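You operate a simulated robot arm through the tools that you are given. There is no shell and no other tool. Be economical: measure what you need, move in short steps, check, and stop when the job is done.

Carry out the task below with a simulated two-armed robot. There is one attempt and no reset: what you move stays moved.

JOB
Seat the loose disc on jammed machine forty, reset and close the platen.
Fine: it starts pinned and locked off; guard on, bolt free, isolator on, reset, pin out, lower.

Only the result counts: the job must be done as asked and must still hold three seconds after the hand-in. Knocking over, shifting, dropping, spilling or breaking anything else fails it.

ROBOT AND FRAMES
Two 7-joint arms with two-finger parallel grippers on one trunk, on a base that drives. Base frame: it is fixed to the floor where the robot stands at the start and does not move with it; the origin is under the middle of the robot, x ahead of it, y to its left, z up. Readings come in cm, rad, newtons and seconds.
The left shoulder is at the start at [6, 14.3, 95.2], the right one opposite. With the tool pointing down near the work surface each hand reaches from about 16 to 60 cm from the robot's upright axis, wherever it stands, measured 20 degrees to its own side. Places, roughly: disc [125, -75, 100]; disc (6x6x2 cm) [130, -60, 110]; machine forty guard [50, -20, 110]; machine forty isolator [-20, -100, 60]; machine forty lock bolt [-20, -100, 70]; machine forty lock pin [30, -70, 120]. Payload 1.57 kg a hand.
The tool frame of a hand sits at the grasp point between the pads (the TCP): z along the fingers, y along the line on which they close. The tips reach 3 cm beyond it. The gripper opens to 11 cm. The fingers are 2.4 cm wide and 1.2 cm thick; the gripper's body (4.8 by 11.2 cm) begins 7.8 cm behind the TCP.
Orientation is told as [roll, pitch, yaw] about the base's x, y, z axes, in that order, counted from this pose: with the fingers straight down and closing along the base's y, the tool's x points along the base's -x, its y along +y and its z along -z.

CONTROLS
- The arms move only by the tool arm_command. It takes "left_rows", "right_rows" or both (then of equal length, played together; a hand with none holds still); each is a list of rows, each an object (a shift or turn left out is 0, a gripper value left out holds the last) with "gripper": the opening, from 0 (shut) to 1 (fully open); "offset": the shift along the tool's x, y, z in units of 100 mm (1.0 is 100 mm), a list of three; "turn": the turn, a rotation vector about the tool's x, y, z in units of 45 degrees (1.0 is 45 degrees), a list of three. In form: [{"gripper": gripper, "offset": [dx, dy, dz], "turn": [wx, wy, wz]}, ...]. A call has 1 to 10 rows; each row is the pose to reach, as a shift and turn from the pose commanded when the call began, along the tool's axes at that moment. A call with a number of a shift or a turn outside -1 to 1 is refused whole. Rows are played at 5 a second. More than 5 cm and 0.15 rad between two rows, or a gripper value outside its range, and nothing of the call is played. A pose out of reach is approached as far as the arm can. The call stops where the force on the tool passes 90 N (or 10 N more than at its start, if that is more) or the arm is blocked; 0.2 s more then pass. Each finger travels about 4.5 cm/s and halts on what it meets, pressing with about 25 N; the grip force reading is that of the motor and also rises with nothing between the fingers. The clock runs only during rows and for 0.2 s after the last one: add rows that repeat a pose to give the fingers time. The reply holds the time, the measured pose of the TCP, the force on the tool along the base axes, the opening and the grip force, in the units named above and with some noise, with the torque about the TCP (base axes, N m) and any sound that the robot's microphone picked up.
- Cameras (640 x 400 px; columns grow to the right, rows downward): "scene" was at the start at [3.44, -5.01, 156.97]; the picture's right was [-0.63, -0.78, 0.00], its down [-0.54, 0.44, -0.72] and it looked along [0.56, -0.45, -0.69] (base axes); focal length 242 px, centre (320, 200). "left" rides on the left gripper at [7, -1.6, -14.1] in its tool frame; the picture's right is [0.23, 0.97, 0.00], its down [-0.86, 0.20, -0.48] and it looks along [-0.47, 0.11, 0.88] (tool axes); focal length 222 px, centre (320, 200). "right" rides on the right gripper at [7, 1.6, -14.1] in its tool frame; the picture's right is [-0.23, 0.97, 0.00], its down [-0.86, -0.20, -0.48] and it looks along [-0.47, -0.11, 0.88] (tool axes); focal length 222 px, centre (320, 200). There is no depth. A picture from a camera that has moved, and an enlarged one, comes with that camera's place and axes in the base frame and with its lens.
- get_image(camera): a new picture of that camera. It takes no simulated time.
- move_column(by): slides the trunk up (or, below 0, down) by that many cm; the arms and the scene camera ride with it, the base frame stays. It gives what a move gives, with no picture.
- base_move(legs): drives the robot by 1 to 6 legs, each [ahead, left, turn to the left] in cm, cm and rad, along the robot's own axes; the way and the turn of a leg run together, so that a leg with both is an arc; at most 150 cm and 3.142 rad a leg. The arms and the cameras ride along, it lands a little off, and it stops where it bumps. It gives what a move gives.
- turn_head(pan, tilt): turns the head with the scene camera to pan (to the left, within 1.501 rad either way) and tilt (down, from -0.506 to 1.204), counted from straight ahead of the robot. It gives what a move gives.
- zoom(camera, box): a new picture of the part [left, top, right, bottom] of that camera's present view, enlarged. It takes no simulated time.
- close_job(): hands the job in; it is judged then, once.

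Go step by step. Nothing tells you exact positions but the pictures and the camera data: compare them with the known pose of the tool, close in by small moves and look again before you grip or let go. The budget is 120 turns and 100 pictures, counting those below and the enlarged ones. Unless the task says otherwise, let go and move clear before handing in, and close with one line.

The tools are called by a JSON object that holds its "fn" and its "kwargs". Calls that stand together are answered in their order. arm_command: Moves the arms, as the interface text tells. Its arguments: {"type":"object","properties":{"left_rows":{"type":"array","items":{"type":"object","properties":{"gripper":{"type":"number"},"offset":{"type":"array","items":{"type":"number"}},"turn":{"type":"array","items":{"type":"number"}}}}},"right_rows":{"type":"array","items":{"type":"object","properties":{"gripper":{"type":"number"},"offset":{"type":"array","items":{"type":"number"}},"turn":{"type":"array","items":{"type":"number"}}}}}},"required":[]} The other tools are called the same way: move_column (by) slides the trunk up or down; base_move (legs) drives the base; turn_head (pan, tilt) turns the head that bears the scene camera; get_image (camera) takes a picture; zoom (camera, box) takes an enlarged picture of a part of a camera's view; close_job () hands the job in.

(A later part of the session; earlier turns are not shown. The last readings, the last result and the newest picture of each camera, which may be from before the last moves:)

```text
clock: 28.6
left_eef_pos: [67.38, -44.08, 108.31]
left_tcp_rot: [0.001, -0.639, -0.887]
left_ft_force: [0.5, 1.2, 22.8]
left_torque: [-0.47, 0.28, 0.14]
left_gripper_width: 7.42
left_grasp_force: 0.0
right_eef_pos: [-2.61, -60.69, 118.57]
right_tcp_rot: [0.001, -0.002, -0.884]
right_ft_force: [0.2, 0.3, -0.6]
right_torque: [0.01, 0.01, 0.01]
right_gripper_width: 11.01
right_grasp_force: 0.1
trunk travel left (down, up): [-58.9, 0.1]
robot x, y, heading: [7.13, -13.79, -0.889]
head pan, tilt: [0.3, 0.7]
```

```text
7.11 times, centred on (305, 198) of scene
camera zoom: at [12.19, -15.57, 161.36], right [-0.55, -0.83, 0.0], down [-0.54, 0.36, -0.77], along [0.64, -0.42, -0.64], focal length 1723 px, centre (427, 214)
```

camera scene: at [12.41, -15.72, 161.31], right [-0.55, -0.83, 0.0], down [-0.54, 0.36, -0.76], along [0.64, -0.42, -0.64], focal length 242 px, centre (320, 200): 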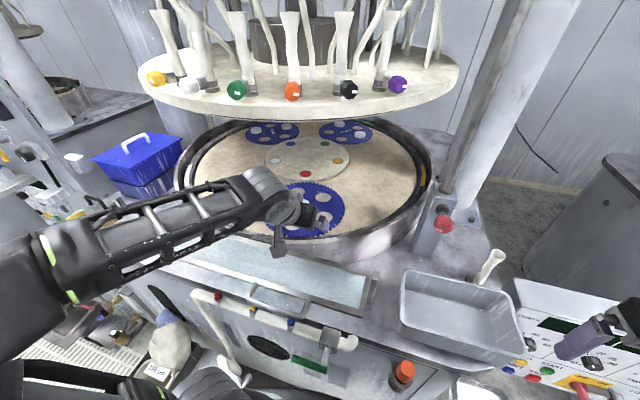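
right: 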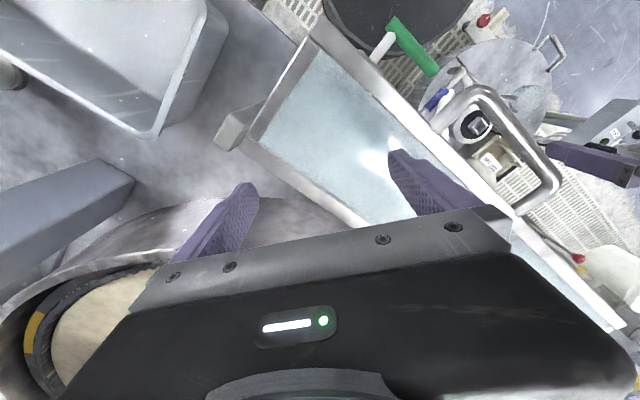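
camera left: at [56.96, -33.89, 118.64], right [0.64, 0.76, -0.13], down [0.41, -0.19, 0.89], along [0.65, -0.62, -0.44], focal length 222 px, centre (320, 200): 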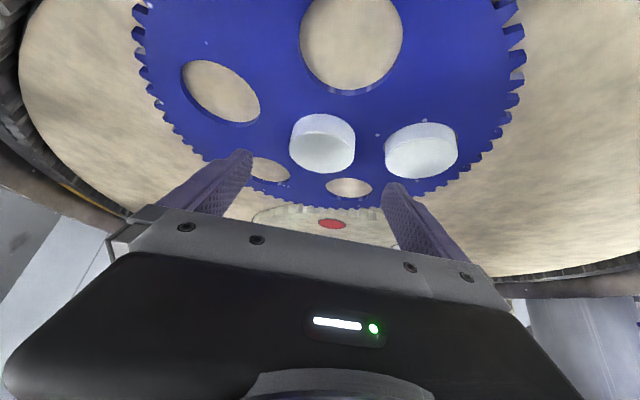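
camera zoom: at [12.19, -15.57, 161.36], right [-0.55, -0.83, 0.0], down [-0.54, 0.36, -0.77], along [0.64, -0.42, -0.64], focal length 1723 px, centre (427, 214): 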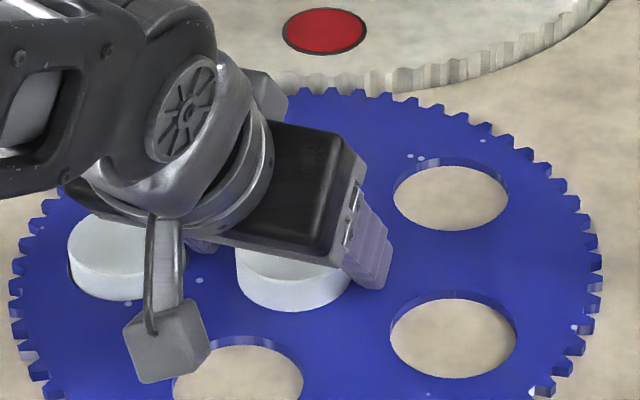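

The fingertips touched the carrier lightly (23 N up). I'll lift a hair, then close on the disc.

{"fn": "arm_command", "kwargs": {"left_rows": [{"offset": [-0.06, 0, -0.085]}, {"offset": [-0.06, 0, -0.085]}, {"offset": [-0.06, 0, -0.085], "gripper": 0.45}, {"offset": [-0.06, 0, -0.085], "gripper": 0.45}, {"offset": [-0.06, 0, -0.085], "gripper": 0.45}, {"offset": [-0.06, 0, -0.085], "gripper": 0.45}]}}

{"fn": "zoom", "kwargs": {"camera": "left", "box": [200, 90, 440, 240]}}

```text
clock: 30.0
left_eef_pos: [67.45, -44.14, 108.72]
left_tcp_rot: [0.002, -0.628, -0.887]
left_ft_force: [0.1, 0.8, -0.5]
left_torque: [0.03, 0.02, 0.01]
left_gripper_width: 5.49
left_grasp_force: 24.5
right_eef_pos: [-2.42, -60.72, 118.54]
right_tcp_rot: [0.001, 0.002, -0.885]
right_ft_force: [-0.2, -0.4, 0.1]
right_torque: [-0.01, 0.03, 0.02]
right_gripper_width: 11.0
right_grasp_force: 0.1
trunk travel left (down, up): [-58.9, 0.1]
robot x, y, heading: [7.14, -13.66, -0.888]
head pan, tilt: [0.3, 0.7]
```

```text
2.67 times, centred on (320, 165) of left
camera zoom: at [57.35, -34.2, 116.03], right [0.64, 0.76, -0.13], down [0.41, -0.19, 0.89], along [0.65, -0.62, -0.44], focal length 592 px, centre (320, 293)
```

zoom: 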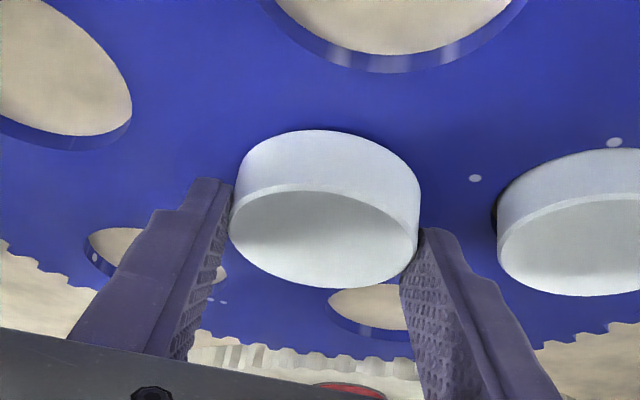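

The grip width reads 5.5 cm and the pads seem a bit forward of the disc's centre. I'll open, shift back about 1.1 cm and grip again.

{"fn": "arm_command", "kwargs": {"left_rows": [{"gripper": 0.66}, {"gripper": 0.66}, {"gripper": 0.66}, {"offset": [0.09, 0, -0.065], "gripper": 0.66}, {"offset": [0.09, 0, -0.065], "gripper": 0.66}, {"offset": [0.09, 0, -0.065], "gripper": 0.45}, {"offset": [0.09, 0, -0.065], "gripper": 0.45}, {"offset": [0.09, 0, -0.065], "gripper": 0.45}, {"offset": [0.09, 0, -0.065], "gripper": 0.45}]}}

{"fn": "zoom", "kwargs": {"camera": "left", "box": [200, 90, 440, 240]}}

```text
clock: 32.0
left_eef_pos: [66.63, -43.24, 108.68]
left_tcp_rot: [0.003, -0.627, -0.89]
left_ft_force: [-0.4, 0.7, 0.5]
left_torque: [-0.02, 0.05, 0.03]
left_gripper_width: 5.49
left_grasp_force: 25.0
right_eef_pos: [-2.46, -60.79, 118.64]
right_tcp_rot: [0.001, -0.001, -0.885]
right_ft_force: [0.7, 0.1, 1.0]
right_torque: [0.0, -0.04, 0.02]
right_gripper_width: 10.98
right_grasp_force: 0.0
trunk travel left (down, up): [-58.9, 0.1]
robot x, y, heading: [7.47, -13.66, -0.888]
head pan, tilt: [0.3, 0.7]
```

```text
2.67 times, centred on (320, 165) of left
camera zoom: at [56.54, -33.37, 116.04], right [0.64, 0.76, -0.13], down [0.41, -0.19, 0.89], along [0.65, -0.62, -0.44], focal length 592 px, centre (320, 293)
```

zoom: 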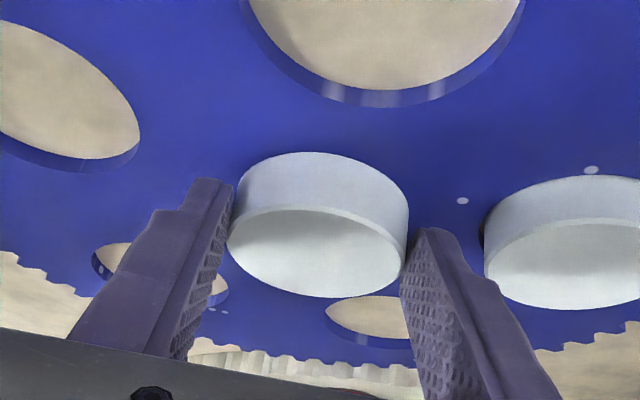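

Same width again, so the disc is about 5.5 cm and is held squarely. I'll lift it 2 cm and carry it back about 8 cm over the empty near hole.

{"fn": "arm_command", "kwargs": {"left_rows": [{"offset": [-0.06, 0, -0.081]}, {"offset": [-0.118, 0, -0.162]}, {"offset": [0.1, -0.012, -0.317]}, {"offset": [0.31, -0.025, -0.47]}, {"offset": [0.521, -0.037, -0.627]}, {"offset": [0.521, -0.037, -0.627]}]}}

{"fn": "get_image", "kwargs": {"camera": "left"}}

{"fn": "zoom", "kwargs": {"camera": "scene", "box": [240, 170, 360, 245]}}

```text
clock: 33.4
left_eef_pos: [61.22, -37.31, 110.66]
left_tcp_rot: [0.004, -0.628, -0.889]
left_ft_force: [0.1, -0.4, -1.9]
left_torque: [0.04, 0.02, 0.02]
left_gripper_width: 5.48
left_grasp_force: 25.1
right_eef_pos: [-2.39, -60.77, 118.58]
right_tcp_rot: [0.001, -0.001, -0.884]
right_ft_force: [0.5, -0.4, -0.4]
right_torque: [-0.03, 0.01, 0.0]
right_gripper_width: 10.99
right_grasp_force: 0.1
trunk travel left (down, up): [-58.9, 0.1]
robot x, y, heading: [7.14, -13.72, -0.886]
head pan, tilt: [0.3, 0.7]
```

```text
60 pictures are left
camera left: at [51.26, -27.55, 118.0], right [0.64, 0.76, -0.13], down [0.41, -0.19, 0.89], along [0.65, -0.62, -0.44], focal length 222 px, centre (320, 200)
```

left: 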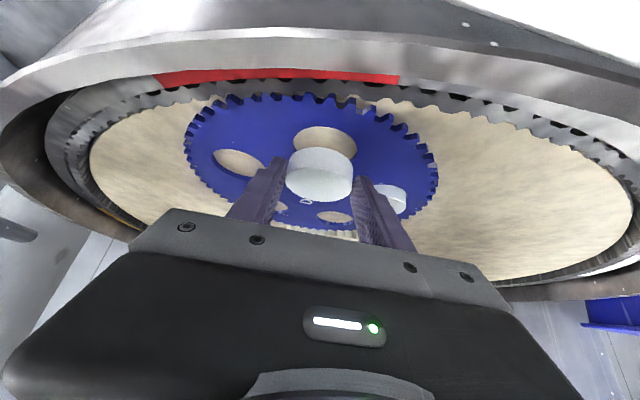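

```text
5.33 times, centred on (300, 208) of scene
camera zoom: at [12.47, -15.8, 161.31], right [-0.55, -0.83, 0.0], down [-0.54, 0.36, -0.76], along [0.64, -0.42, -0.64], focal length 1292 px, centre (427, 160)
```

zoom: 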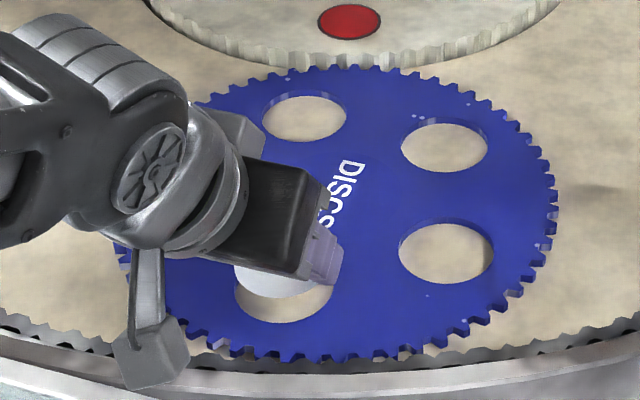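

{"fn": "zoom", "kwargs": {"camera": "left", "box": [256, 110, 400, 200]}}

{"fn": "zoom", "kwargs": {"camera": "scene", "box": [275, 205, 323, 235]}}

```text
4.44 times, centred on (328, 155) of left
camera zoom: at [51.26, -27.55, 118.0], right [0.64, 0.76, -0.13], down [0.41, -0.19, 0.89], along [0.65, -0.62, -0.44], focal length 987 px, centre (284, 400)
```

zoom: 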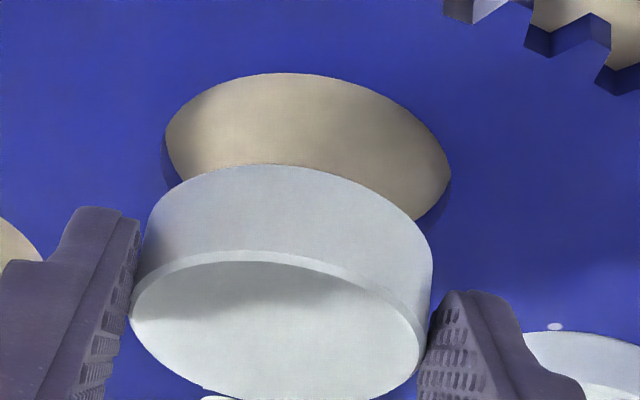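

```text
13.33 times, centred on (299, 220) of scene
camera zoom: at [12.47, -15.8, 161.31], right [-0.55, -0.83, 0.0], down [-0.54, 0.36, -0.76], along [0.64, -0.42, -0.64], focal length 3230 px, centre (600, -67)
```

zoom: 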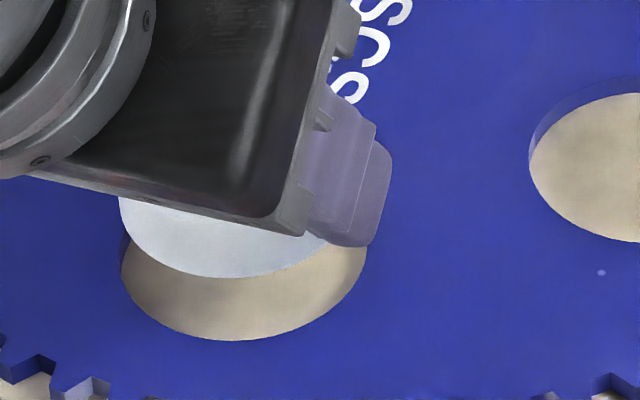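

The disc and hole line up within a millimetre or two by both cameras. I'll lower it to just at the plate and check.

{"fn": "arm_command", "kwargs": {"left_rows": [{"offset": [0.05, 0.005, 0.086]}, {"offset": [0.1, 0.005, 0.155]}, {"offset": [0.11, 0.005, 0.168]}, {"offset": [0.11, 0.005, 0.168]}]}}

{"fn": "zoom", "kwargs": {"camera": "left", "box": [256, 110, 400, 200]}}

{"fn": "zoom", "kwargs": {"camera": "scene", "box": [275, 205, 323, 235]}}

```text
clock: 34.4
left_eef_pos: [61.56, -37.34, 108.64]
left_tcp_rot: [0.004, -0.628, -0.889]
left_ft_force: [-0.1, 0.0, -1.3]
left_torque: [0.03, 0.01, 0.0]
left_gripper_width: 5.48
left_grasp_force: 24.9
right_eef_pos: [-2.38, -60.87, 118.51]
right_tcp_rot: [0.001, 0.001, -0.884]
right_ft_force: [0.3, 0.0, -0.1]
right_torque: [0.03, 0.04, -0.01]
right_gripper_width: 11.01
right_grasp_force: 0.0
trunk travel left (down, up): [-58.9, 0.1]
robot x, y, heading: [7.41, -13.22, -0.887]
head pan, tilt: [0.3, 0.7]
```

```text
4.44 times, centred on (328, 155) of left
camera zoom: at [51.45, -27.57, 116.03], right [0.64, 0.76, -0.13], down [0.41, -0.19, 0.89], along [0.65, -0.62, -0.44], focal length 987 px, centre (284, 400)
```

zoom: 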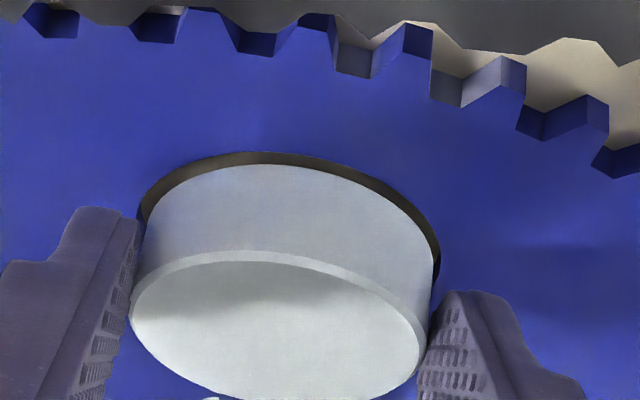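

```text
13.33 times, centred on (299, 220) of scene
camera zoom: at [12.42, -15.71, 161.31], right [-0.55, -0.83, 0.0], down [-0.54, 0.36, -0.76], along [0.64, -0.42, -0.64], focal length 3230 px, centre (600, -67)
```

zoom: 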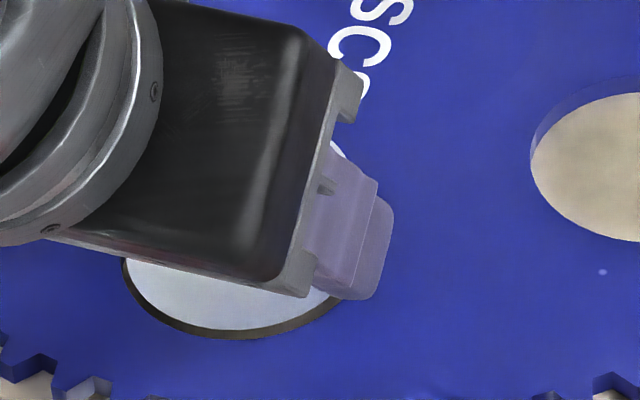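

Gap is even and no contact force. I'll shift back a touch, lower a few mm and release.

{"fn": "arm_command", "kwargs": {"left_rows": [{"offset": [0.012, 0, 0.004]}, {"offset": [0.026, 0, 0.024]}, {"offset": [0.026, 0, 0.024]}]}}

{"fn": "zoom", "kwargs": {"camera": "left", "box": [256, 110, 400, 200]}}

```text
clock: 35.2
left_eef_pos: [61.53, -37.29, 108.48]
left_tcp_rot: [0.003, -0.628, -0.889]
left_ft_force: [-0.3, 0.2, -1.7]
left_torque: [0.02, 0.05, -0.02]
left_gripper_width: 5.49
left_grasp_force: 24.6
right_eef_pos: [-2.46, -60.83, 118.47]
right_tcp_rot: [-0.001, 0.001, -0.884]
right_ft_force: [0.5, -0.2, -0.5]
right_torque: [0.0, 0.0, -0.04]
right_gripper_width: 10.98
right_grasp_force: 0.1
trunk travel left (down, up): [-58.9, 0.1]
robot x, y, heading: [7.18, -13.84, -0.885]
head pan, tilt: [0.3, 0.7]
```

```text
4.44 times, centred on (328, 155) of left
camera zoom: at [51.43, -27.56, 115.68], right [0.64, 0.76, -0.13], down [0.41, -0.19, 0.89], along [0.65, -0.62, -0.44], focal length 987 px, centre (284, 400)
```

zoom: 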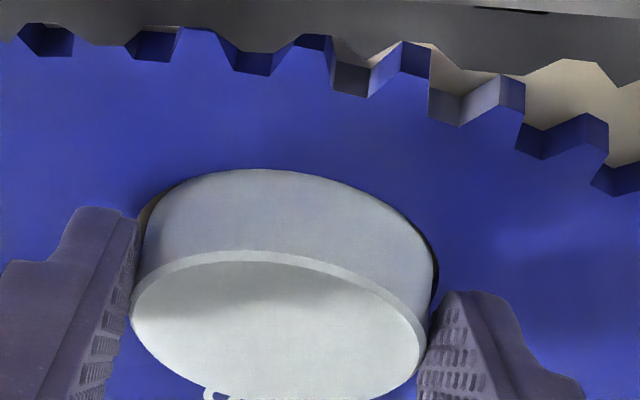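

{"fn": "arm_command", "kwargs": {"left_rows": [{"gripper": 0.6}, {"gripper": 0.6}, {"gripper": 0.6}, {"offset": [-0.06, 0, -0.081]}, {"offset": [-0.118, 0, -0.162]}, {"offset": [-0.118, 0, -0.162]}]}}

{"fn": "zoom", "kwargs": {"camera": "left", "box": [240, 80, 432, 200]}}

```text
clock: 36.6
left_eef_pos: [61.4, -37.31, 110.47]
left_tcp_rot: [0.004, -0.629, -0.888]
left_ft_force: [-0.9, -1.7, 0.6]
left_torque: [0.01, -0.05, 0.02]
left_gripper_width: 6.62
left_grasp_force: 0.1
right_eef_pos: [-2.47, -60.78, 118.51]
right_tcp_rot: [0.001, -0.001, -0.885]
right_ft_force: [-1.0, 0.0, -1.0]
right_torque: [0.02, 0.02, 0.03]
right_gripper_width: 11.0
right_grasp_force: 0.1
trunk travel left (down, up): [-58.9, 0.1]
robot x, y, heading: [7.18, -13.45, -0.889]
head pan, tilt: [0.3, 0.7]
```

```text
3.33 times, centred on (336, 140) of left
camera zoom: at [51.39, -27.52, 117.74], right [0.64, 0.76, -0.13], down [0.41, -0.19, 0.89], along [0.65, -0.62, -0.44], focal length 740 px, centre (267, 400)
```

zoom: 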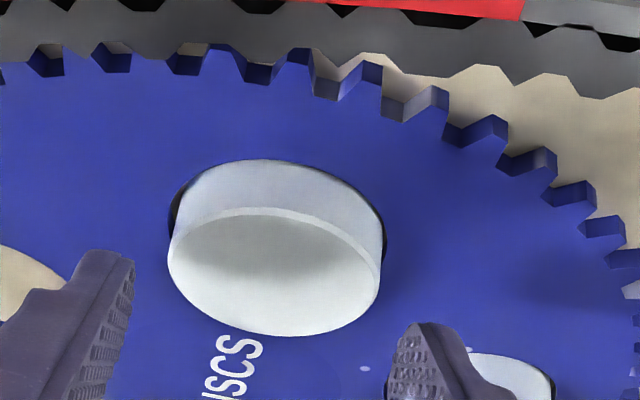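

The loose disc is now seated in the near hole. Next I'll retract the left hand up and back, and study the guard.

{"fn": "arm_command", "kwargs": {"left_rows": [{"offset": [-0.2, 0, -0.28]}, {"offset": [-0.41, 0, -0.566]}, {"offset": [-0.11, 0, -0.78]}, {"offset": [0.2, 0, -1.0]}, {"offset": [0.5, 0, -1.0]}, {"offset": [0.5, 0, -1.0]}]}}

{"fn": "arm_command", "kwargs": {"left_rows": [{"offset": [0.3, 0, -0.2]}, {"offset": [0.6, 0, -0.4], "turn": [0, 0.16, 0]}, {"offset": [0.9, 0, -0.5], "turn": [0, 0.32, 0]}, {"offset": [1.0, 0, -0.6], "turn": [0, 0.48, 0]}, {"offset": [1.0, 0, -0.6], "turn": [0, 0.6, 0]}, {"offset": [1.0, 0, -0.6], "turn": [0, 0.6, 0]}]}}

{"fn": "get_image", "kwargs": {"camera": "left"}}

{"fn": "get_image", "kwargs": {"camera": "scene"}}

```text
clock: 38.0
left_eef_pos: [55.25, -29.84, 115.52]
left_tcp_rot: [0.004, -0.629, -0.886]
left_ft_force: [-0.5, 0.3, 0.4]
left_torque: [0.01, 0.01, -0.04]
left_gripper_width: 6.59
left_grasp_force: 0.0
right_eef_pos: [-2.4, -60.83, 118.5]
right_tcp_rot: [0.0, -0.001, -0.885]
right_ft_force: [-0.4, 0.6, 0.7]
right_torque: [-0.01, 0.01, -0.02]
right_gripper_width: 11.0
right_grasp_force: 0.1
trunk travel left (down, up): [-58.9, 0.1]
robot x, y, heading: [7.17, -13.51, -0.885]
head pan, tilt: [0.3, 0.7]
```

```text
clock: 39.4
left_eef_pos: [47.76, -20.6, 114.5]
left_tcp_rot: [0.001, -0.157, -0.888]
left_ft_force: [1.1, -0.3, -0.1]
left_torque: [0.0, 0.01, 0.02]
left_gripper_width: 6.59
left_grasp_force: 0.0
right_eef_pos: [-2.4, -60.71, 118.49]
right_tcp_rot: [0.001, 0.001, -0.885]
right_ft_force: [0.6, -0.9, 0.3]
right_torque: [-0.01, 0.02, 0.0]
right_gripper_width: 10.95
right_grasp_force: 0.2
trunk travel left (down, up): [-58.9, 0.1]
robot x, y, heading: [6.95, -13.52, -0.884]
head pan, tilt: [0.3, 0.7]
```

```text
52 pictures are left
camera left: at [40.81, -14.63, 127.41], right [0.61, 0.79, -0.03], down [0.64, -0.47, 0.61], along [0.46, -0.39, -0.79], focal length 222 px, centre (320, 200)
```

left: 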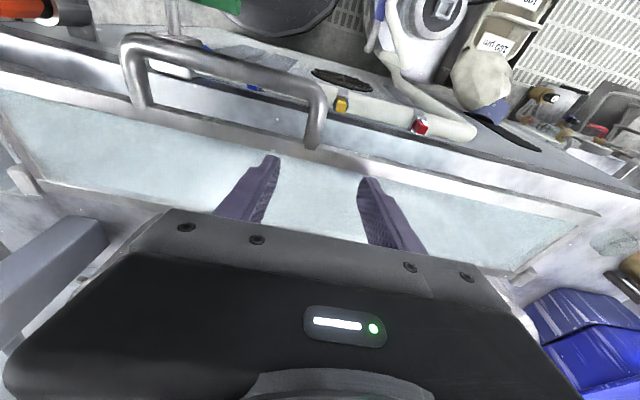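

```text
51 pictures are left
camera scene: at [12.38, -15.68, 161.32], right [-0.55, -0.83, 0.0], down [-0.54, 0.36, -0.77], along [0.64, -0.42, -0.64], focal length 242 px, centre (320, 200)
```

scene: 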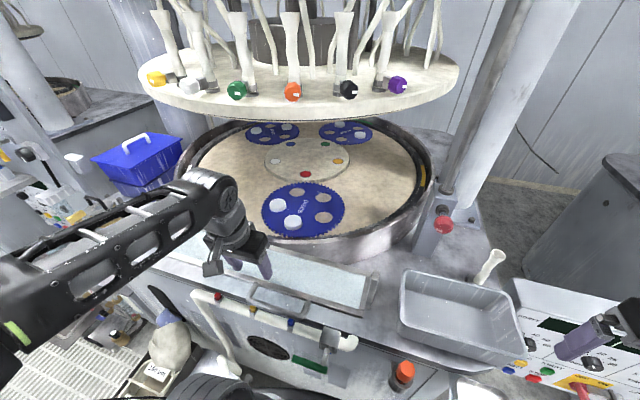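

The handle is a U-bar on the guard's outer edge, about [39,-22,110.5]; the guard seems hinged on the pan side. I'll grip its left leg with the pads closing along the hinge direction so it can pivot as I swing it up.

{"fn": "arm_command", "kwargs": {"left_rows": [{"offset": [0.0, 0, -0.1], "turn": [0, 0.1, 0]}, {"offset": [0.2, -0.06, -0.13], "turn": [0, 0.2, 0]}, {"offset": [0.385, -0.115, -0.16], "turn": [0, 0.2, 0]}, {"offset": [0.385, -0.115, -0.16], "turn": [0, 0.2, 0], "gripper": 0.4}, {"offset": [0.385, -0.115, -0.16], "turn": [0, 0.2, 0]}]}}

{"fn": "get_image", "kwargs": {"camera": "left"}}

{"fn": "zoom", "kwargs": {"camera": "scene", "box": [160, 220, 400, 370]}}

```text
clock: 40.6
left_eef_pos: [44.46, -18.22, 115.46]
left_tcp_rot: [0.002, -0.002, -0.887]
left_ft_force: [-0.4, -0.3, -0.3]
left_torque: [0.02, -0.02, 0.03]
left_gripper_width: 4.39
left_grasp_force: 0.0
right_eef_pos: [-2.52, -60.84, 118.61]
right_tcp_rot: [0.001, 0.001, -0.885]
right_ft_force: [0.0, -0.3, 0.0]
right_torque: [-0.01, 0.0, 0.01]
right_gripper_width: 11.03
right_grasp_force: 0.2
trunk travel left (down, up): [-58.9, 0.1]
robot x, y, heading: [7.07, -13.28, -0.884]
head pan, tilt: [0.3, 0.7]
```

```text
50 pictures are left
camera left: at [38.72, -13.95, 129.63], right [0.61, 0.79, 0.0], down [0.69, -0.54, 0.48], along [0.38, -0.29, -0.88], focal length 222 px, centre (320, 200)
```

left: 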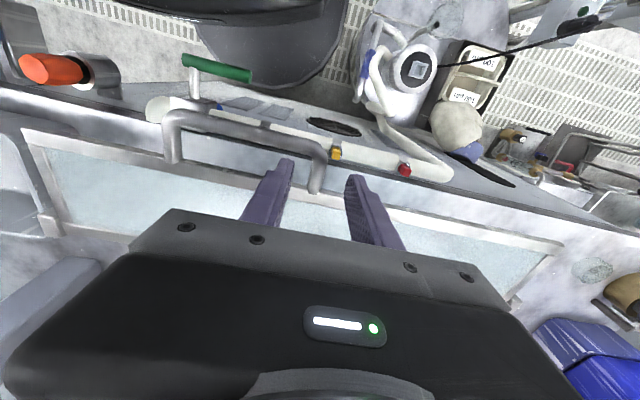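

```text
2.67 times, centred on (280, 295) of scene
camera zoom: at [12.36, -15.71, 161.32], right [-0.55, -0.83, 0.0], down [-0.54, 0.36, -0.77], along [0.64, -0.42, -0.64], focal length 646 px, centre (427, -53)
```

zoom: 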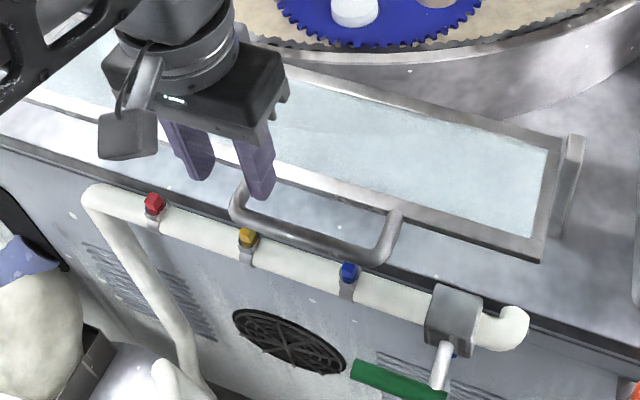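

{"fn": "arm_command", "kwargs": {"left_rows": [{"offset": [0.03, 0, 0.2]}, {"offset": [0.05, 0, 0.42]}, {"offset": [0.05, 0, 0.42]}]}}

{"fn": "get_image", "kwargs": {"camera": "left"}}

```text
clock: 41.2
left_eef_pos: [44.6, -18.37, 113.8]
left_tcp_rot: [0.005, -0.031, -0.885]
left_ft_force: [3.1, -3.9, 6.3]
left_torque: [0.31, 0.26, 0.04]
left_gripper_width: 4.46
left_grasp_force: 0.2
right_eef_pos: [-2.43, -60.74, 118.43]
right_tcp_rot: [0.001, 0.001, -0.884]
right_ft_force: [-0.6, -0.5, -0.2]
right_torque: [-0.01, 0.03, -0.04]
right_gripper_width: 10.99
right_grasp_force: 0.1
trunk travel left (down, up): [-58.9, 0.1]
robot x, y, heading: [7.52, -13.26, -0.884]
head pan, tilt: [0.3, 0.7]
stopped in row 2 (left hand): the force on the tool passed its limit at 116 N (the readings are from after the stop); the commanded pose is now the measured one
```

```text
48 pictures are left
camera left: at [38.62, -13.61, 127.6], right [0.61, 0.79, 0.0], down [0.69, -0.52, 0.51], along [0.4, -0.31, -0.86], focal length 222 px, centre (320, 200)
```

left: 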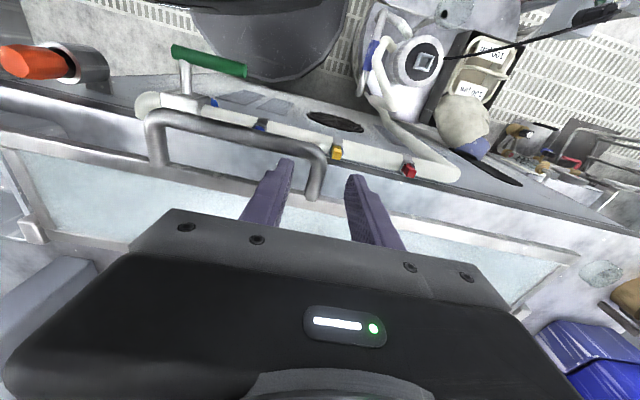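

The fingertips met the guard frame edge. I'll raise slightly, move 1.5 cm outward along the handle leg and descend again.

{"fn": "arm_command", "kwargs": {"left_rows": [{"offset": [0, 0, -0.06]}, {"offset": [0.15, 0, -0.06]}, {"offset": [0.15, 0, 0.05]}, {"offset": [0.15, 0, 0.14]}, {"offset": [0.15, 0, 0.22]}, {"offset": [0.15, 0, 0.22]}]}}

{"fn": "zoom", "kwargs": {"camera": "left", "box": [200, 90, 440, 240]}}

{"fn": "zoom", "kwargs": {"camera": "scene", "box": [180, 230, 340, 330]}}

```text
clock: 42.1
left_eef_pos: [43.61, -17.19, 113.97]
left_tcp_rot: [0.004, -0.051, -0.886]
left_ft_force: [-12.4, 15.3, 54.2]
left_torque: [-0.37, 1.57, -0.77]
left_gripper_width: 4.46
left_grasp_force: 0.0
right_eef_pos: [-2.69, -60.5, 118.6]
right_tcp_rot: [-0.002, -0.002, -0.886]
right_ft_force: [0.3, 0.3, 0.1]
right_torque: [-0.07, -0.01, -0.03]
right_gripper_width: 11.0
right_grasp_force: 0.0
trunk travel left (down, up): [-58.9, 0.1]
robot x, y, heading: [7.3, -13.85, -0.886]
head pan, tilt: [0.3, 0.7]
stopped in row 4 (left hand): the force on the tool passed its limit at 104 N (the readings are from after the stop); the commanded pose is now the measured one
```

```text
2.67 times, centred on (320, 165) of left
camera zoom: at [37.45, -12.26, 127.6], right [0.61, 0.79, -0.01], down [0.68, -0.52, 0.52], along [0.41, -0.33, -0.85], focal length 592 px, centre (320, 293)
```

zoom: 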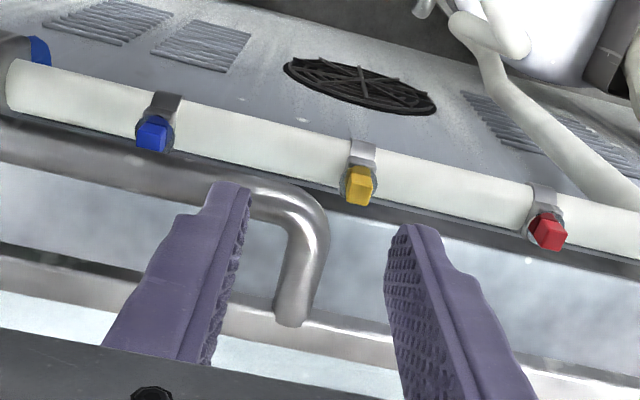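

```text
4.00 times, centred on (260, 280) of scene
camera zoom: at [11.97, -15.28, 161.39], right [-0.55, -0.83, 0.0], down [-0.54, 0.35, -0.77], along [0.64, -0.42, -0.64], focal length 969 px, centre (560, -120)
```

zoom: 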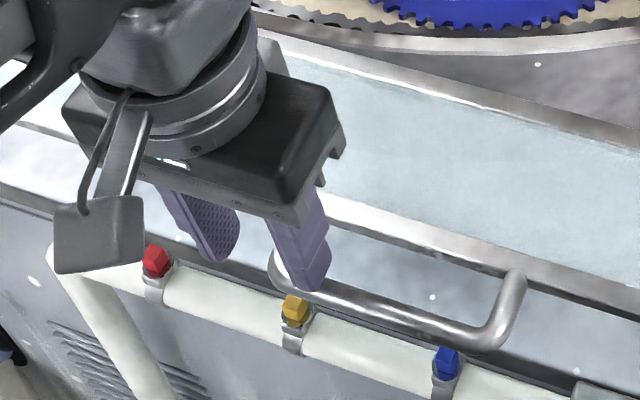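

The right finger is sitting on the bar's corner; the slot centre is between my two tries. I'll go forward 0.8 cm and descend into the slot.

{"fn": "arm_command", "kwargs": {"left_rows": [{"offset": [0, 0, -0.08], "turn": [0, 0.065, 0]}, {"offset": [-0.075, 0, -0.08], "turn": [0, 0.065, 0]}, {"offset": [-0.075, 0, 0.05], "turn": [0, 0.065, 0]}, {"offset": [-0.075, 0, 0.12], "turn": [0, 0.065, 0]}, {"offset": [-0.075, 0, 0.2], "turn": [0, 0.065, 0]}, {"offset": [-0.075, 0, 0.2], "turn": [0, 0.065, 0]}]}}

{"fn": "zoom", "kwargs": {"camera": "left", "box": [200, 90, 440, 240]}}

```text
clock: 43.5
left_eef_pos: [44.7, -18.47, 111.53]
left_tcp_rot: [0.004, 0.004, -0.885]
left_ft_force: [15.1, -18.2, 5.4]
left_torque: [-0.21, -0.12, 0.6]
left_gripper_width: 4.41
left_grasp_force: 0.3
right_eef_pos: [-2.14, -60.95, 118.42]
right_tcp_rot: [0.0, 0.002, -0.885]
right_ft_force: [0.0, 0.0, -0.3]
right_torque: [0.01, -0.01, 0.03]
right_gripper_width: 11.0
right_grasp_force: 0.1
trunk travel left (down, up): [-58.9, 0.1]
robot x, y, heading: [7.14, -13.64, -0.881]
head pan, tilt: [0.3, 0.7]
```

```text
2.67 times, centred on (320, 165) of left
camera zoom: at [39.07, -14.2, 125.58], right [0.61, 0.79, 0.0], down [0.7, -0.54, 0.48], along [0.38, -0.29, -0.88], focal length 592 px, centre (320, 293)
```

zoom: 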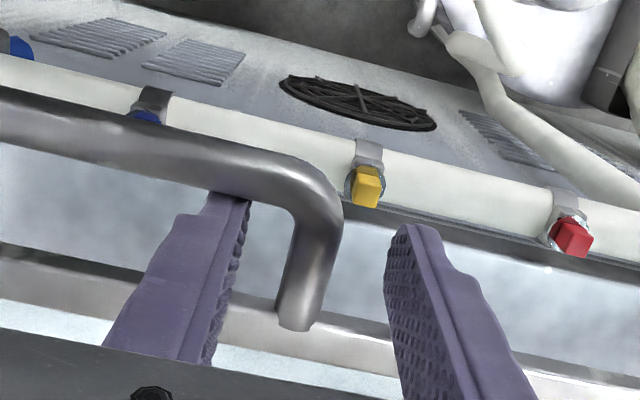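

The finger is in the slot now. I'll ease the side load and close on the leg.

{"fn": "arm_command", "kwargs": {"left_rows": [{"offset": [-0.04, 0, 0.02]}, {"offset": [-0.04, 0, 0.02], "gripper": 0.05}, {"offset": [-0.04, 0, 0.02], "gripper": 0.05}, {"offset": [-0.04, 0, 0.02], "gripper": 0.05}, {"offset": [-0.04, 0, 0.02], "gripper": 0.05}]}}

```text
clock: 44.7
left_eef_pos: [44.63, -18.61, 111.21]
left_tcp_rot: [0.005, 0.007, -0.883]
left_ft_force: [-6.1, -19.7, -4.2]
left_torque: [-0.23, 0.0, 0.34]
left_gripper_width: 2.06
left_grasp_force: 8.9
right_eef_pos: [-2.48, -60.9, 118.45]
right_tcp_rot: [0.003, 0.002, -0.885]
right_ft_force: [0.3, 0.0, 1.4]
right_torque: [-0.03, 0.01, -0.02]
right_gripper_width: 11.03
right_grasp_force: 0.0
trunk travel left (down, up): [-58.9, 0.1]
robot x, y, heading: [7.2, -13.59, -0.888]
head pan, tilt: [0.3, 0.7]
```

{"fn": "arm_command", "kwargs": {"left_rows": [{"offset": [-0.01, -0.03, 0]}, {"offset": [-0.01, -0.04, 0]}, {"offset": [-0.01, -0.04, 0]}]}}

{"fn": "zoom", "kwargs": {"camera": "left", "box": [200, 90, 440, 240]}}

```text
clock: 45.5
left_eef_pos: [44.63, -18.84, 111.12]
left_tcp_rot: [0.004, 0.004, -0.883]
left_ft_force: [-0.5, -12.6, -2.9]
left_torque: [-0.16, -0.13, 0.81]
left_gripper_width: 1.61
left_grasp_force: 25.1
right_eef_pos: [-2.31, -60.95, 118.41]
right_tcp_rot: [-0.002, 0.003, -0.885]
right_ft_force: [-0.4, 0.0, 0.9]
right_torque: [0.02, -0.01, 0.01]
right_gripper_width: 10.98
right_grasp_force: 0.1
trunk travel left (down, up): [-58.9, 0.1]
robot x, y, heading: [7.29, -13.41, -0.889]
head pan, tilt: [0.3, 0.7]
```

```text
2.67 times, centred on (320, 165) of left
camera zoom: at [38.84, -14.59, 125.44], right [0.61, 0.79, 0.01], down [0.7, -0.54, 0.47], along [0.38, -0.28, -0.88], focal length 592 px, centre (320, 293)
```

zoom: 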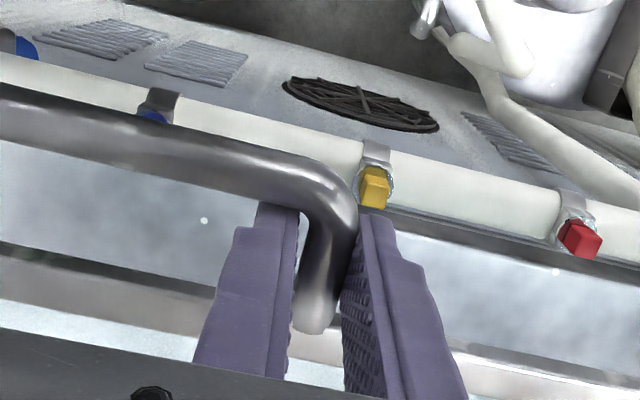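

The leg is gripped. Before committing I'll lift 2 cm to learn how the guard moves.

{"fn": "arm_command", "kwargs": {"left_rows": [{"offset": [0, 0, -0.1]}, {"offset": [0, 0, -0.2]}, {"offset": [0, 0, -0.2]}]}}

{"fn": "zoom", "kwargs": {"camera": "scene", "box": [120, 190, 400, 365]}}

```text
clock: 46.3
left_eef_pos: [44.75, -19.11, 113.15]
left_tcp_rot: [0.004, 0.005, -0.886]
left_ft_force: [13.8, -17.0, -13.5]
left_torque: [0.36, 0.39, 0.89]
left_gripper_width: 1.42
left_grasp_force: 30.6
right_eef_pos: [-2.07, -61.06, 118.42]
right_tcp_rot: [-0.001, 0.005, -0.885]
right_ft_force: [-1.0, -0.7, 0.4]
right_torque: [-0.02, 0.03, 0.02]
right_gripper_width: 11.0
right_grasp_force: 0.1
trunk travel left (down, up): [-58.9, 0.1]
robot x, y, heading: [7.62, -13.36, -0.881]
head pan, tilt: [0.3, 0.7]
```

```text
2.29 times, centred on (260, 278) of scene
camera zoom: at [12.78, -16.03, 161.29], right [-0.55, -0.83, 0.0], down [-0.54, 0.36, -0.76], along [0.64, -0.42, -0.65], focal length 554 px, centre (457, 23)
```

zoom: 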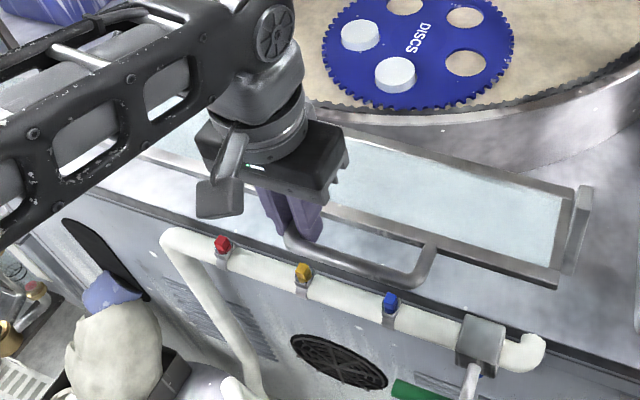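

It's hinged at the pan side. This leg grip can't follow 90°, so I'll set it back down, release, and re-grip the bar itself with the hand yawed 90°.

{"fn": "arm_command", "kwargs": {"left_rows": [{"offset": [0, 0, 0.1]}, {"offset": [0, 0, 0.2]}, {"offset": [0, 0, 0.2]}, {"offset": [0, 0, 0.2], "gripper": 0.4}, {"offset": [0, 0, 0.2], "gripper": 0.4}, {"offset": [0, 0, 0.2], "gripper": 0.4}, {"offset": [0, 0, 0.2], "gripper": 0.4}]}}

{"fn": "arm_command", "kwargs": {"left_rows": [{"offset": [0, 0, -0.2]}, {"offset": [0, 0, -0.4]}, {"offset": [0, 0, -0.6]}, {"offset": [0, 0, -0.6]}]}}

{"fn": "arm_command", "kwargs": {"left_rows": [{"turn": [0, 0, 0.19]}, {"turn": [0, 0, 0.38]}, {"turn": [0, 0, 0.57]}, {"turn": [0, 0, 0.76]}, {"turn": [0, 0, 0.95]}, {"turn": [0, 0, 0.98]}]}}

```text
clock: 47.9
left_eef_pos: [44.5, -18.74, 111.26]
left_tcp_rot: [0.004, 0.007, -0.885]
left_ft_force: [7.3, -3.9, -0.6]
left_torque: [-0.02, -0.14, 0.12]
left_gripper_width: 4.23
left_grasp_force: 0.0
right_eef_pos: [-2.32, -60.86, 118.39]
right_tcp_rot: [0.001, 0.003, -0.885]
right_ft_force: [0.3, -0.1, -0.2]
right_torque: [0.01, -0.01, -0.01]
right_gripper_width: 10.99
right_grasp_force: 0.1
trunk travel left (down, up): [-58.9, 0.1]
robot x, y, heading: [7.6, -13.91, -0.887]
head pan, tilt: [0.3, 0.7]
```

```text
clock: 48.9
left_eef_pos: [44.86, -18.89, 116.87]
left_tcp_rot: [0.004, 0.006, -0.886]
left_ft_force: [0.4, 0.2, 0.3]
left_torque: [-0.03, 0.0, 0.0]
left_gripper_width: 4.42
left_grasp_force: 0.0
left hand out of reach, approached as far as the arm can: row 3, 4
right_eef_pos: [-2.16, -60.65, 118.68]
right_tcp_rot: [-0.002, 0.0, -0.883]
right_ft_force: [0.2, 0.6, 1.2]
right_torque: [0.0, 0.01, -0.01]
right_gripper_width: 10.99
right_grasp_force: 0.0
trunk travel left (down, up): [-58.9, 0.1]
robot x, y, heading: [7.35, -13.81, -0.886]
head pan, tilt: [0.3, 0.7]
```

```text
clock: 50.3
left_eef_pos: [44.7, -18.87, 116.86]
left_tcp_rot: [-0.001, 0.008, -1.659]
left_ft_force: [-0.4, 0.1, -0.6]
left_torque: [-0.03, -0.03, 0.02]
left_gripper_width: 4.42
left_grasp_force: 0.0
right_eef_pos: [-2.38, -60.85, 118.59]
right_tcp_rot: [0.001, 0.001, -0.886]
right_ft_force: [-0.3, 0.0, 0.3]
right_torque: [-0.01, 0.0, -0.02]
right_gripper_width: 10.98
right_grasp_force: 0.1
trunk travel left (down, up): [-58.9, 0.1]
robot x, y, heading: [6.86, -13.7, -0.886]
head pan, tilt: [0.3, 0.7]
```

Guard up-height will need the tool to pitch forward, so more standoff helps: I'll back the base 18 cm and finish yawing the left hand to 90°.

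{"fn": "base_move", "kwargs": {"legs": [[-18, 0, 0]]}}

{"fn": "arm_command", "kwargs": {"left_rows": [{"turn": [0, 0, 0.19]}, {"turn": [0, 0, 0.38]}, {"turn": [0, 0, 0.57]}, {"turn": [0, 0, 0.76]}, {"turn": [0, 0, 0.95]}, {"turn": [0, 0, 1.0]}, {"turn": [0, 0, 1.0]}]}}

```text
clock: 51.8
left_eef_pos: [33.35, -5.05, 116.78]
left_tcp_rot: [0.0, 0.006, -1.654]
left_ft_force: [-0.6, 1.1, -0.2]
left_torque: [-0.03, -0.02, -0.02]
left_gripper_width: 4.39
left_grasp_force: 0.1
right_eef_pos: [-13.53, -47.0, 118.65]
right_tcp_rot: [0.002, -0.002, -0.884]
right_ft_force: [0.4, -0.2, -0.2]
right_torque: [-0.03, -0.01, 0.01]
right_gripper_width: 10.99
right_grasp_force: 0.1
trunk travel left (down, up): [-58.9, 0.1]
robot x, y, heading: [-4.73, 0.37, -0.887]
head pan, tilt: [0.3, 0.7]
```

```text
clock: 53.4
left_eef_pos: [33.37, -5.01, 116.92]
left_tcp_rot: [-0.005, 0.004, -2.44]
left_ft_force: [-0.4, 0.1, 0.4]
left_torque: [0.01, 0.0, -0.02]
left_gripper_width: 4.4
left_grasp_force: 0.0
right_eef_pos: [-13.58, -46.96, 118.51]
right_tcp_rot: [0.0, 0.001, -0.883]
right_ft_force: [0.5, 0.3, 0.5]
right_torque: [0.02, 0.03, 0.0]
right_gripper_width: 11.0
right_grasp_force: 0.1
trunk travel left (down, up): [-58.9, 0.1]
robot x, y, heading: [-4.18, 0.44, -0.882]
head pan, tilt: [0.3, 0.7]
```

{"fn": "arm_command", "kwargs": {"left_rows": [{"offset": [-0.2, 0.33, 0], "gripper": 0.29}, {"offset": [-0.4, 0.66, 0]}, {"offset": [-0.61, 0.99, 0]}, {"offset": [-0.61, 0.99, 0]}]}}

{"fn": "arm_command", "kwargs": {"left_rows": [{"offset": [0, 0.25, 0]}, {"offset": [0, 0.5, 0.1]}, {"offset": [0, 0.5, 0.1]}]}}

{"fn": "get_image", "kwargs": {"camera": "left"}}

```text
clock: 54.4
left_eef_pos: [35.14, -16.31, 116.76]
left_tcp_rot: [-0.003, 0.006, -2.438]
left_ft_force: [0.4, 1.3, -0.5]
left_torque: [-0.02, -0.03, -0.02]
left_gripper_width: 3.19
left_grasp_force: 0.1
right_eef_pos: [-13.65, -46.91, 118.62]
right_tcp_rot: [-0.001, 0.002, -0.883]
right_ft_force: [0.1, 0.8, 0.1]
right_torque: [-0.02, -0.03, -0.02]
right_gripper_width: 11.02
right_grasp_force: 0.1
trunk travel left (down, up): [-58.9, 0.1]
robot x, y, heading: [-4.13, 0.22, -0.881]
head pan, tilt: [0.3, 0.7]
```

```text
clock: 55.2
left_eef_pos: [38.46, -20.35, 115.72]
left_tcp_rot: [-0.006, 0.005, -2.438]
left_ft_force: [-0.2, -0.4, 0.3]
left_torque: [0.04, -0.01, -0.02]
left_gripper_width: 3.17
left_grasp_force: 0.0
right_eef_pos: [-13.64, -47.06, 118.59]
right_tcp_rot: [0.001, 0.0, -0.885]
right_ft_force: [-0.3, -0.5, -0.7]
right_torque: [0.0, 0.0, 0.01]
right_gripper_width: 10.99
right_grasp_force: 0.1
trunk travel left (down, up): [-58.9, 0.1]
robot x, y, heading: [-4.06, 0.24, -0.888]
head pan, tilt: [0.3, 0.7]
```

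```text
42 pictures are left
camera left: at [42.64, -14.7, 129.94], right [0.8, -0.6, 0.0], down [-0.52, -0.71, 0.47], along [-0.28, -0.38, -0.88], focal length 222 px, centre (320, 200)
```

left: 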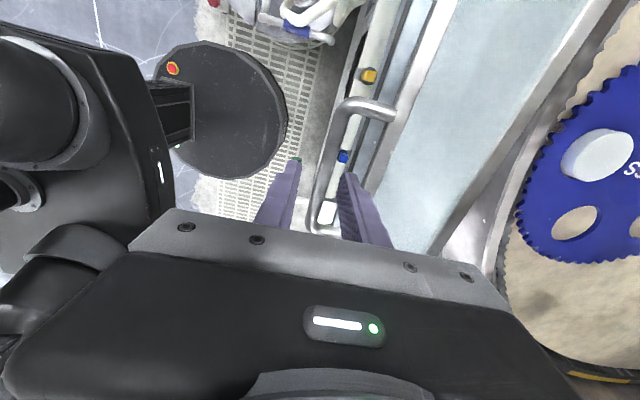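

{"fn": "zoom", "kwargs": {"camera": "left", "box": [256, 90, 400, 240]}}

```text
2.67 times, centred on (328, 165) of left
camera zoom: at [42.64, -14.7, 129.94], right [0.8, -0.6, 0.0], down [-0.52, -0.71, 0.47], along [-0.28, -0.38, -0.88], focal length 592 px, centre (299, 293)
```

zoom: 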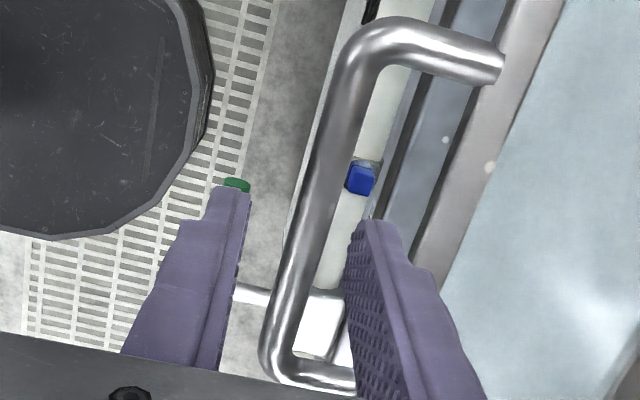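

{"fn": "arm_command", "kwargs": {"left_rows": [{"offset": [0, 0.08, 0.0], "gripper": 0.24}, {"offset": [0, 0.08, 0.12]}, {"offset": [0, 0.08, 0.24]}, {"offset": [0, 0.08, 0.37]}, {"offset": [0, 0.08, 0.37]}]}}

{"fn": "zoom", "kwargs": {"camera": "left", "box": [208, 90, 448, 240]}}

```text
clock: 56.4
left_eef_pos: [38.97, -20.93, 112.01]
left_tcp_rot: [-0.006, 0.004, -2.437]
left_ft_force: [1.0, 0.3, 0.9]
left_torque: [-0.01, -0.02, 0.0]
left_gripper_width: 2.65
left_grasp_force: 0.1
right_eef_pos: [-13.58, -47.0, 118.53]
right_tcp_rot: [0.001, 0.0, -0.884]
right_ft_force: [0.1, 0.4, -0.1]
right_torque: [0.0, -0.01, -0.04]
right_gripper_width: 10.99
right_grasp_force: 0.0
trunk travel left (down, up): [-58.9, 0.1]
robot x, y, heading: [-4.06, 0.5, -0.886]
head pan, tilt: [0.3, 0.7]
```

```text
2.67 times, centred on (328, 165) of left
camera zoom: at [43.23, -15.27, 126.15], right [0.8, -0.6, 0.0], down [-0.52, -0.71, 0.47], along [-0.28, -0.38, -0.88], focal length 592 px, centre (299, 293)
```

zoom: 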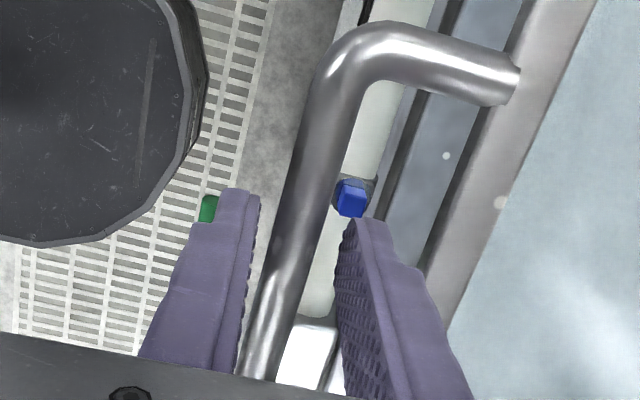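

The bar is between the pads. I'll close and start swinging the guard up along its arc, pitching the hand forward as it rises.

{"fn": "arm_command", "kwargs": {"left_rows": [{"gripper": 0.05}, {"gripper": 0.05}, {"gripper": 0.05}, {"offset": [0, -0.004, -0.188], "turn": [-0.139, 0, 0]}, {"offset": [0, 0.018, -0.371], "turn": [-0.278, 0, 0]}, {"offset": [0, 0.062, -0.547], "turn": [-0.417, 0, 0]}, {"offset": [0, 0.131, -0.711], "turn": [-0.555, 0, 0]}, {"offset": [0, 0.131, -0.711], "turn": [-0.555, 0, 0]}]}}

{"fn": "zoom", "kwargs": {"camera": "scene", "box": [100, 150, 420, 350]}}

```text
clock: 58.2
left_eef_pos: [39.81, -21.97, 119.42]
left_tcp_rot: [0.435, 0.004, -2.439]
left_ft_force: [-8.2, 7.1, 2.6]
left_torque: [0.16, 0.06, -0.81]
left_gripper_width: 1.41
left_grasp_force: 30.5
right_eef_pos: [-13.7, -46.76, 118.56]
right_tcp_rot: [-0.001, -0.001, -0.883]
right_ft_force: [0.6, 0.0, -0.1]
right_torque: [0.03, 0.01, -0.02]
right_gripper_width: 11.01
right_grasp_force: 0.0
trunk travel left (down, up): [-58.9, 0.1]
robot x, y, heading: [-4.01, 0.07, -0.886]
head pan, tilt: [0.3, 0.7]
```

```text
2.00 times, centred on (260, 250) of scene
camera zoom: at [0.93, -1.74, 161.33], right [-0.55, -0.84, 0.0], down [-0.54, 0.35, -0.77], along [0.64, -0.42, -0.64], focal length 484 px, centre (440, 100)
```

zoom: 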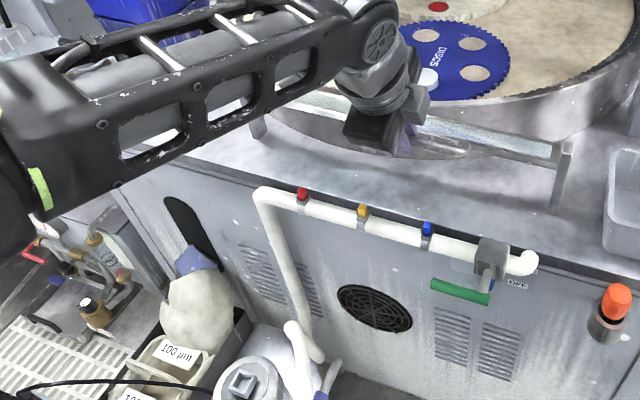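

{"fn": "arm_command", "kwargs": {"left_rows": [{"offset": [0, 0.142, -0.095], "turn": [-0.111, 0, 0]}, {"offset": [0, 0.297, -0.167], "turn": [-0.222, 0, 0]}, {"offset": [0, 0.461, -0.214], "turn": [-0.333, 0, 0]}, {"offset": [0, 0.629, -0.239], "turn": [-0.444, 0, 0]}, {"offset": [0, 0.629, -0.239], "turn": [-0.444, 0, 0]}]}}

{"fn": "zoom", "kwargs": {"camera": "scene", "box": [100, 150, 420, 350]}}

```text
clock: 59.4
left_eef_pos: [42.67, -25.73, 123.98]
left_tcp_rot: [0.782, 0.006, -2.438]
left_ft_force: [-4.5, -1.8, -0.6]
left_torque: [0.08, -0.12, -0.83]
left_gripper_width: 1.4
left_grasp_force: 30.4
right_eef_pos: [-13.67, -47.05, 118.45]
right_tcp_rot: [0.0, -0.001, -0.884]
right_ft_force: [0.4, -0.4, 0.1]
right_torque: [-0.02, -0.04, -0.01]
right_gripper_width: 11.02
right_grasp_force: 0.0
trunk travel left (down, up): [-58.9, 0.1]
robot x, y, heading: [-4.03, 0.41, -0.883]
head pan, tilt: [0.3, 0.7]
```

```text
2.00 times, centred on (260, 250) of scene
camera zoom: at [1.0, -1.93, 161.32], right [-0.55, -0.83, 0.0], down [-0.54, 0.35, -0.77], along [0.64, -0.42, -0.64], focal length 484 px, centre (440, 100)
```

zoom: 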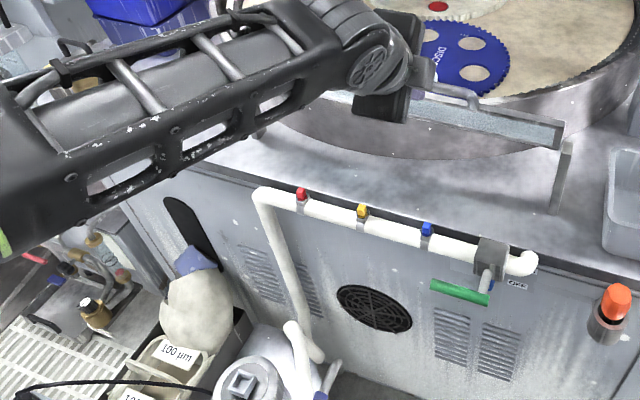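

{"fn": "arm_command", "kwargs": {"left_rows": [{"offset": [0, 0.163, 0.059], "turn": [-0.083, 0, 0]}, {"offset": [0, 0.318, 0.141], "turn": [-0.167, 0, 0]}, {"offset": [0, 0.46, 0.244], "turn": [-0.25, 0, 0]}, {"offset": [0, 0.589, 0.367], "turn": [-0.333, 0, 0]}, {"offset": [0, 0.589, 0.367], "turn": [-0.333, 0, 0]}]}}

{"fn": "zoom", "kwargs": {"camera": "scene", "box": [100, 150, 420, 350]}}

```text
clock: 60.6
left_eef_pos: [47.09, -30.95, 125.47]
left_tcp_rot: [1.045, 0.007, -2.44]
left_ft_force: [-6.6, -7.6, 7.0]
left_torque: [0.16, -0.52, -0.8]
left_gripper_width: 1.39
left_grasp_force: 30.1
right_eef_pos: [-13.78, -47.06, 118.47]
right_tcp_rot: [0.003, 0.0, -0.883]
right_ft_force: [-0.5, -0.8, -0.4]
right_torque: [0.02, 0.0, 0.0]
right_gripper_width: 11.0
right_grasp_force: 0.1
trunk travel left (down, up): [-58.9, 0.1]
robot x, y, heading: [-4.21, -0.09, -0.882]
head pan, tilt: [0.3, 0.7]
```

```text
2.00 times, centred on (260, 250) of scene
camera zoom: at [0.89, -1.98, 161.33], right [-0.55, -0.83, 0.0], down [-0.54, 0.36, -0.77], along [0.64, -0.42, -0.64], focal length 484 px, centre (440, 100)
```

zoom: 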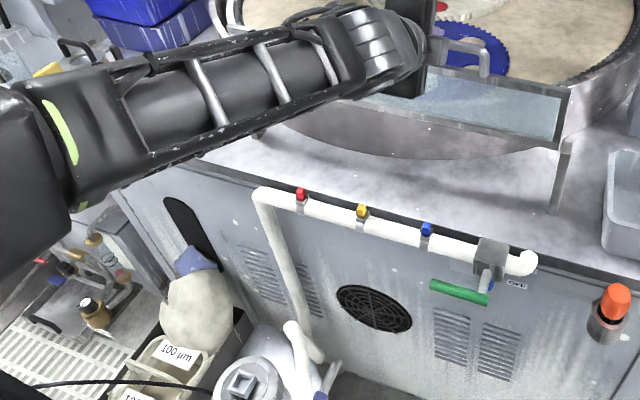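

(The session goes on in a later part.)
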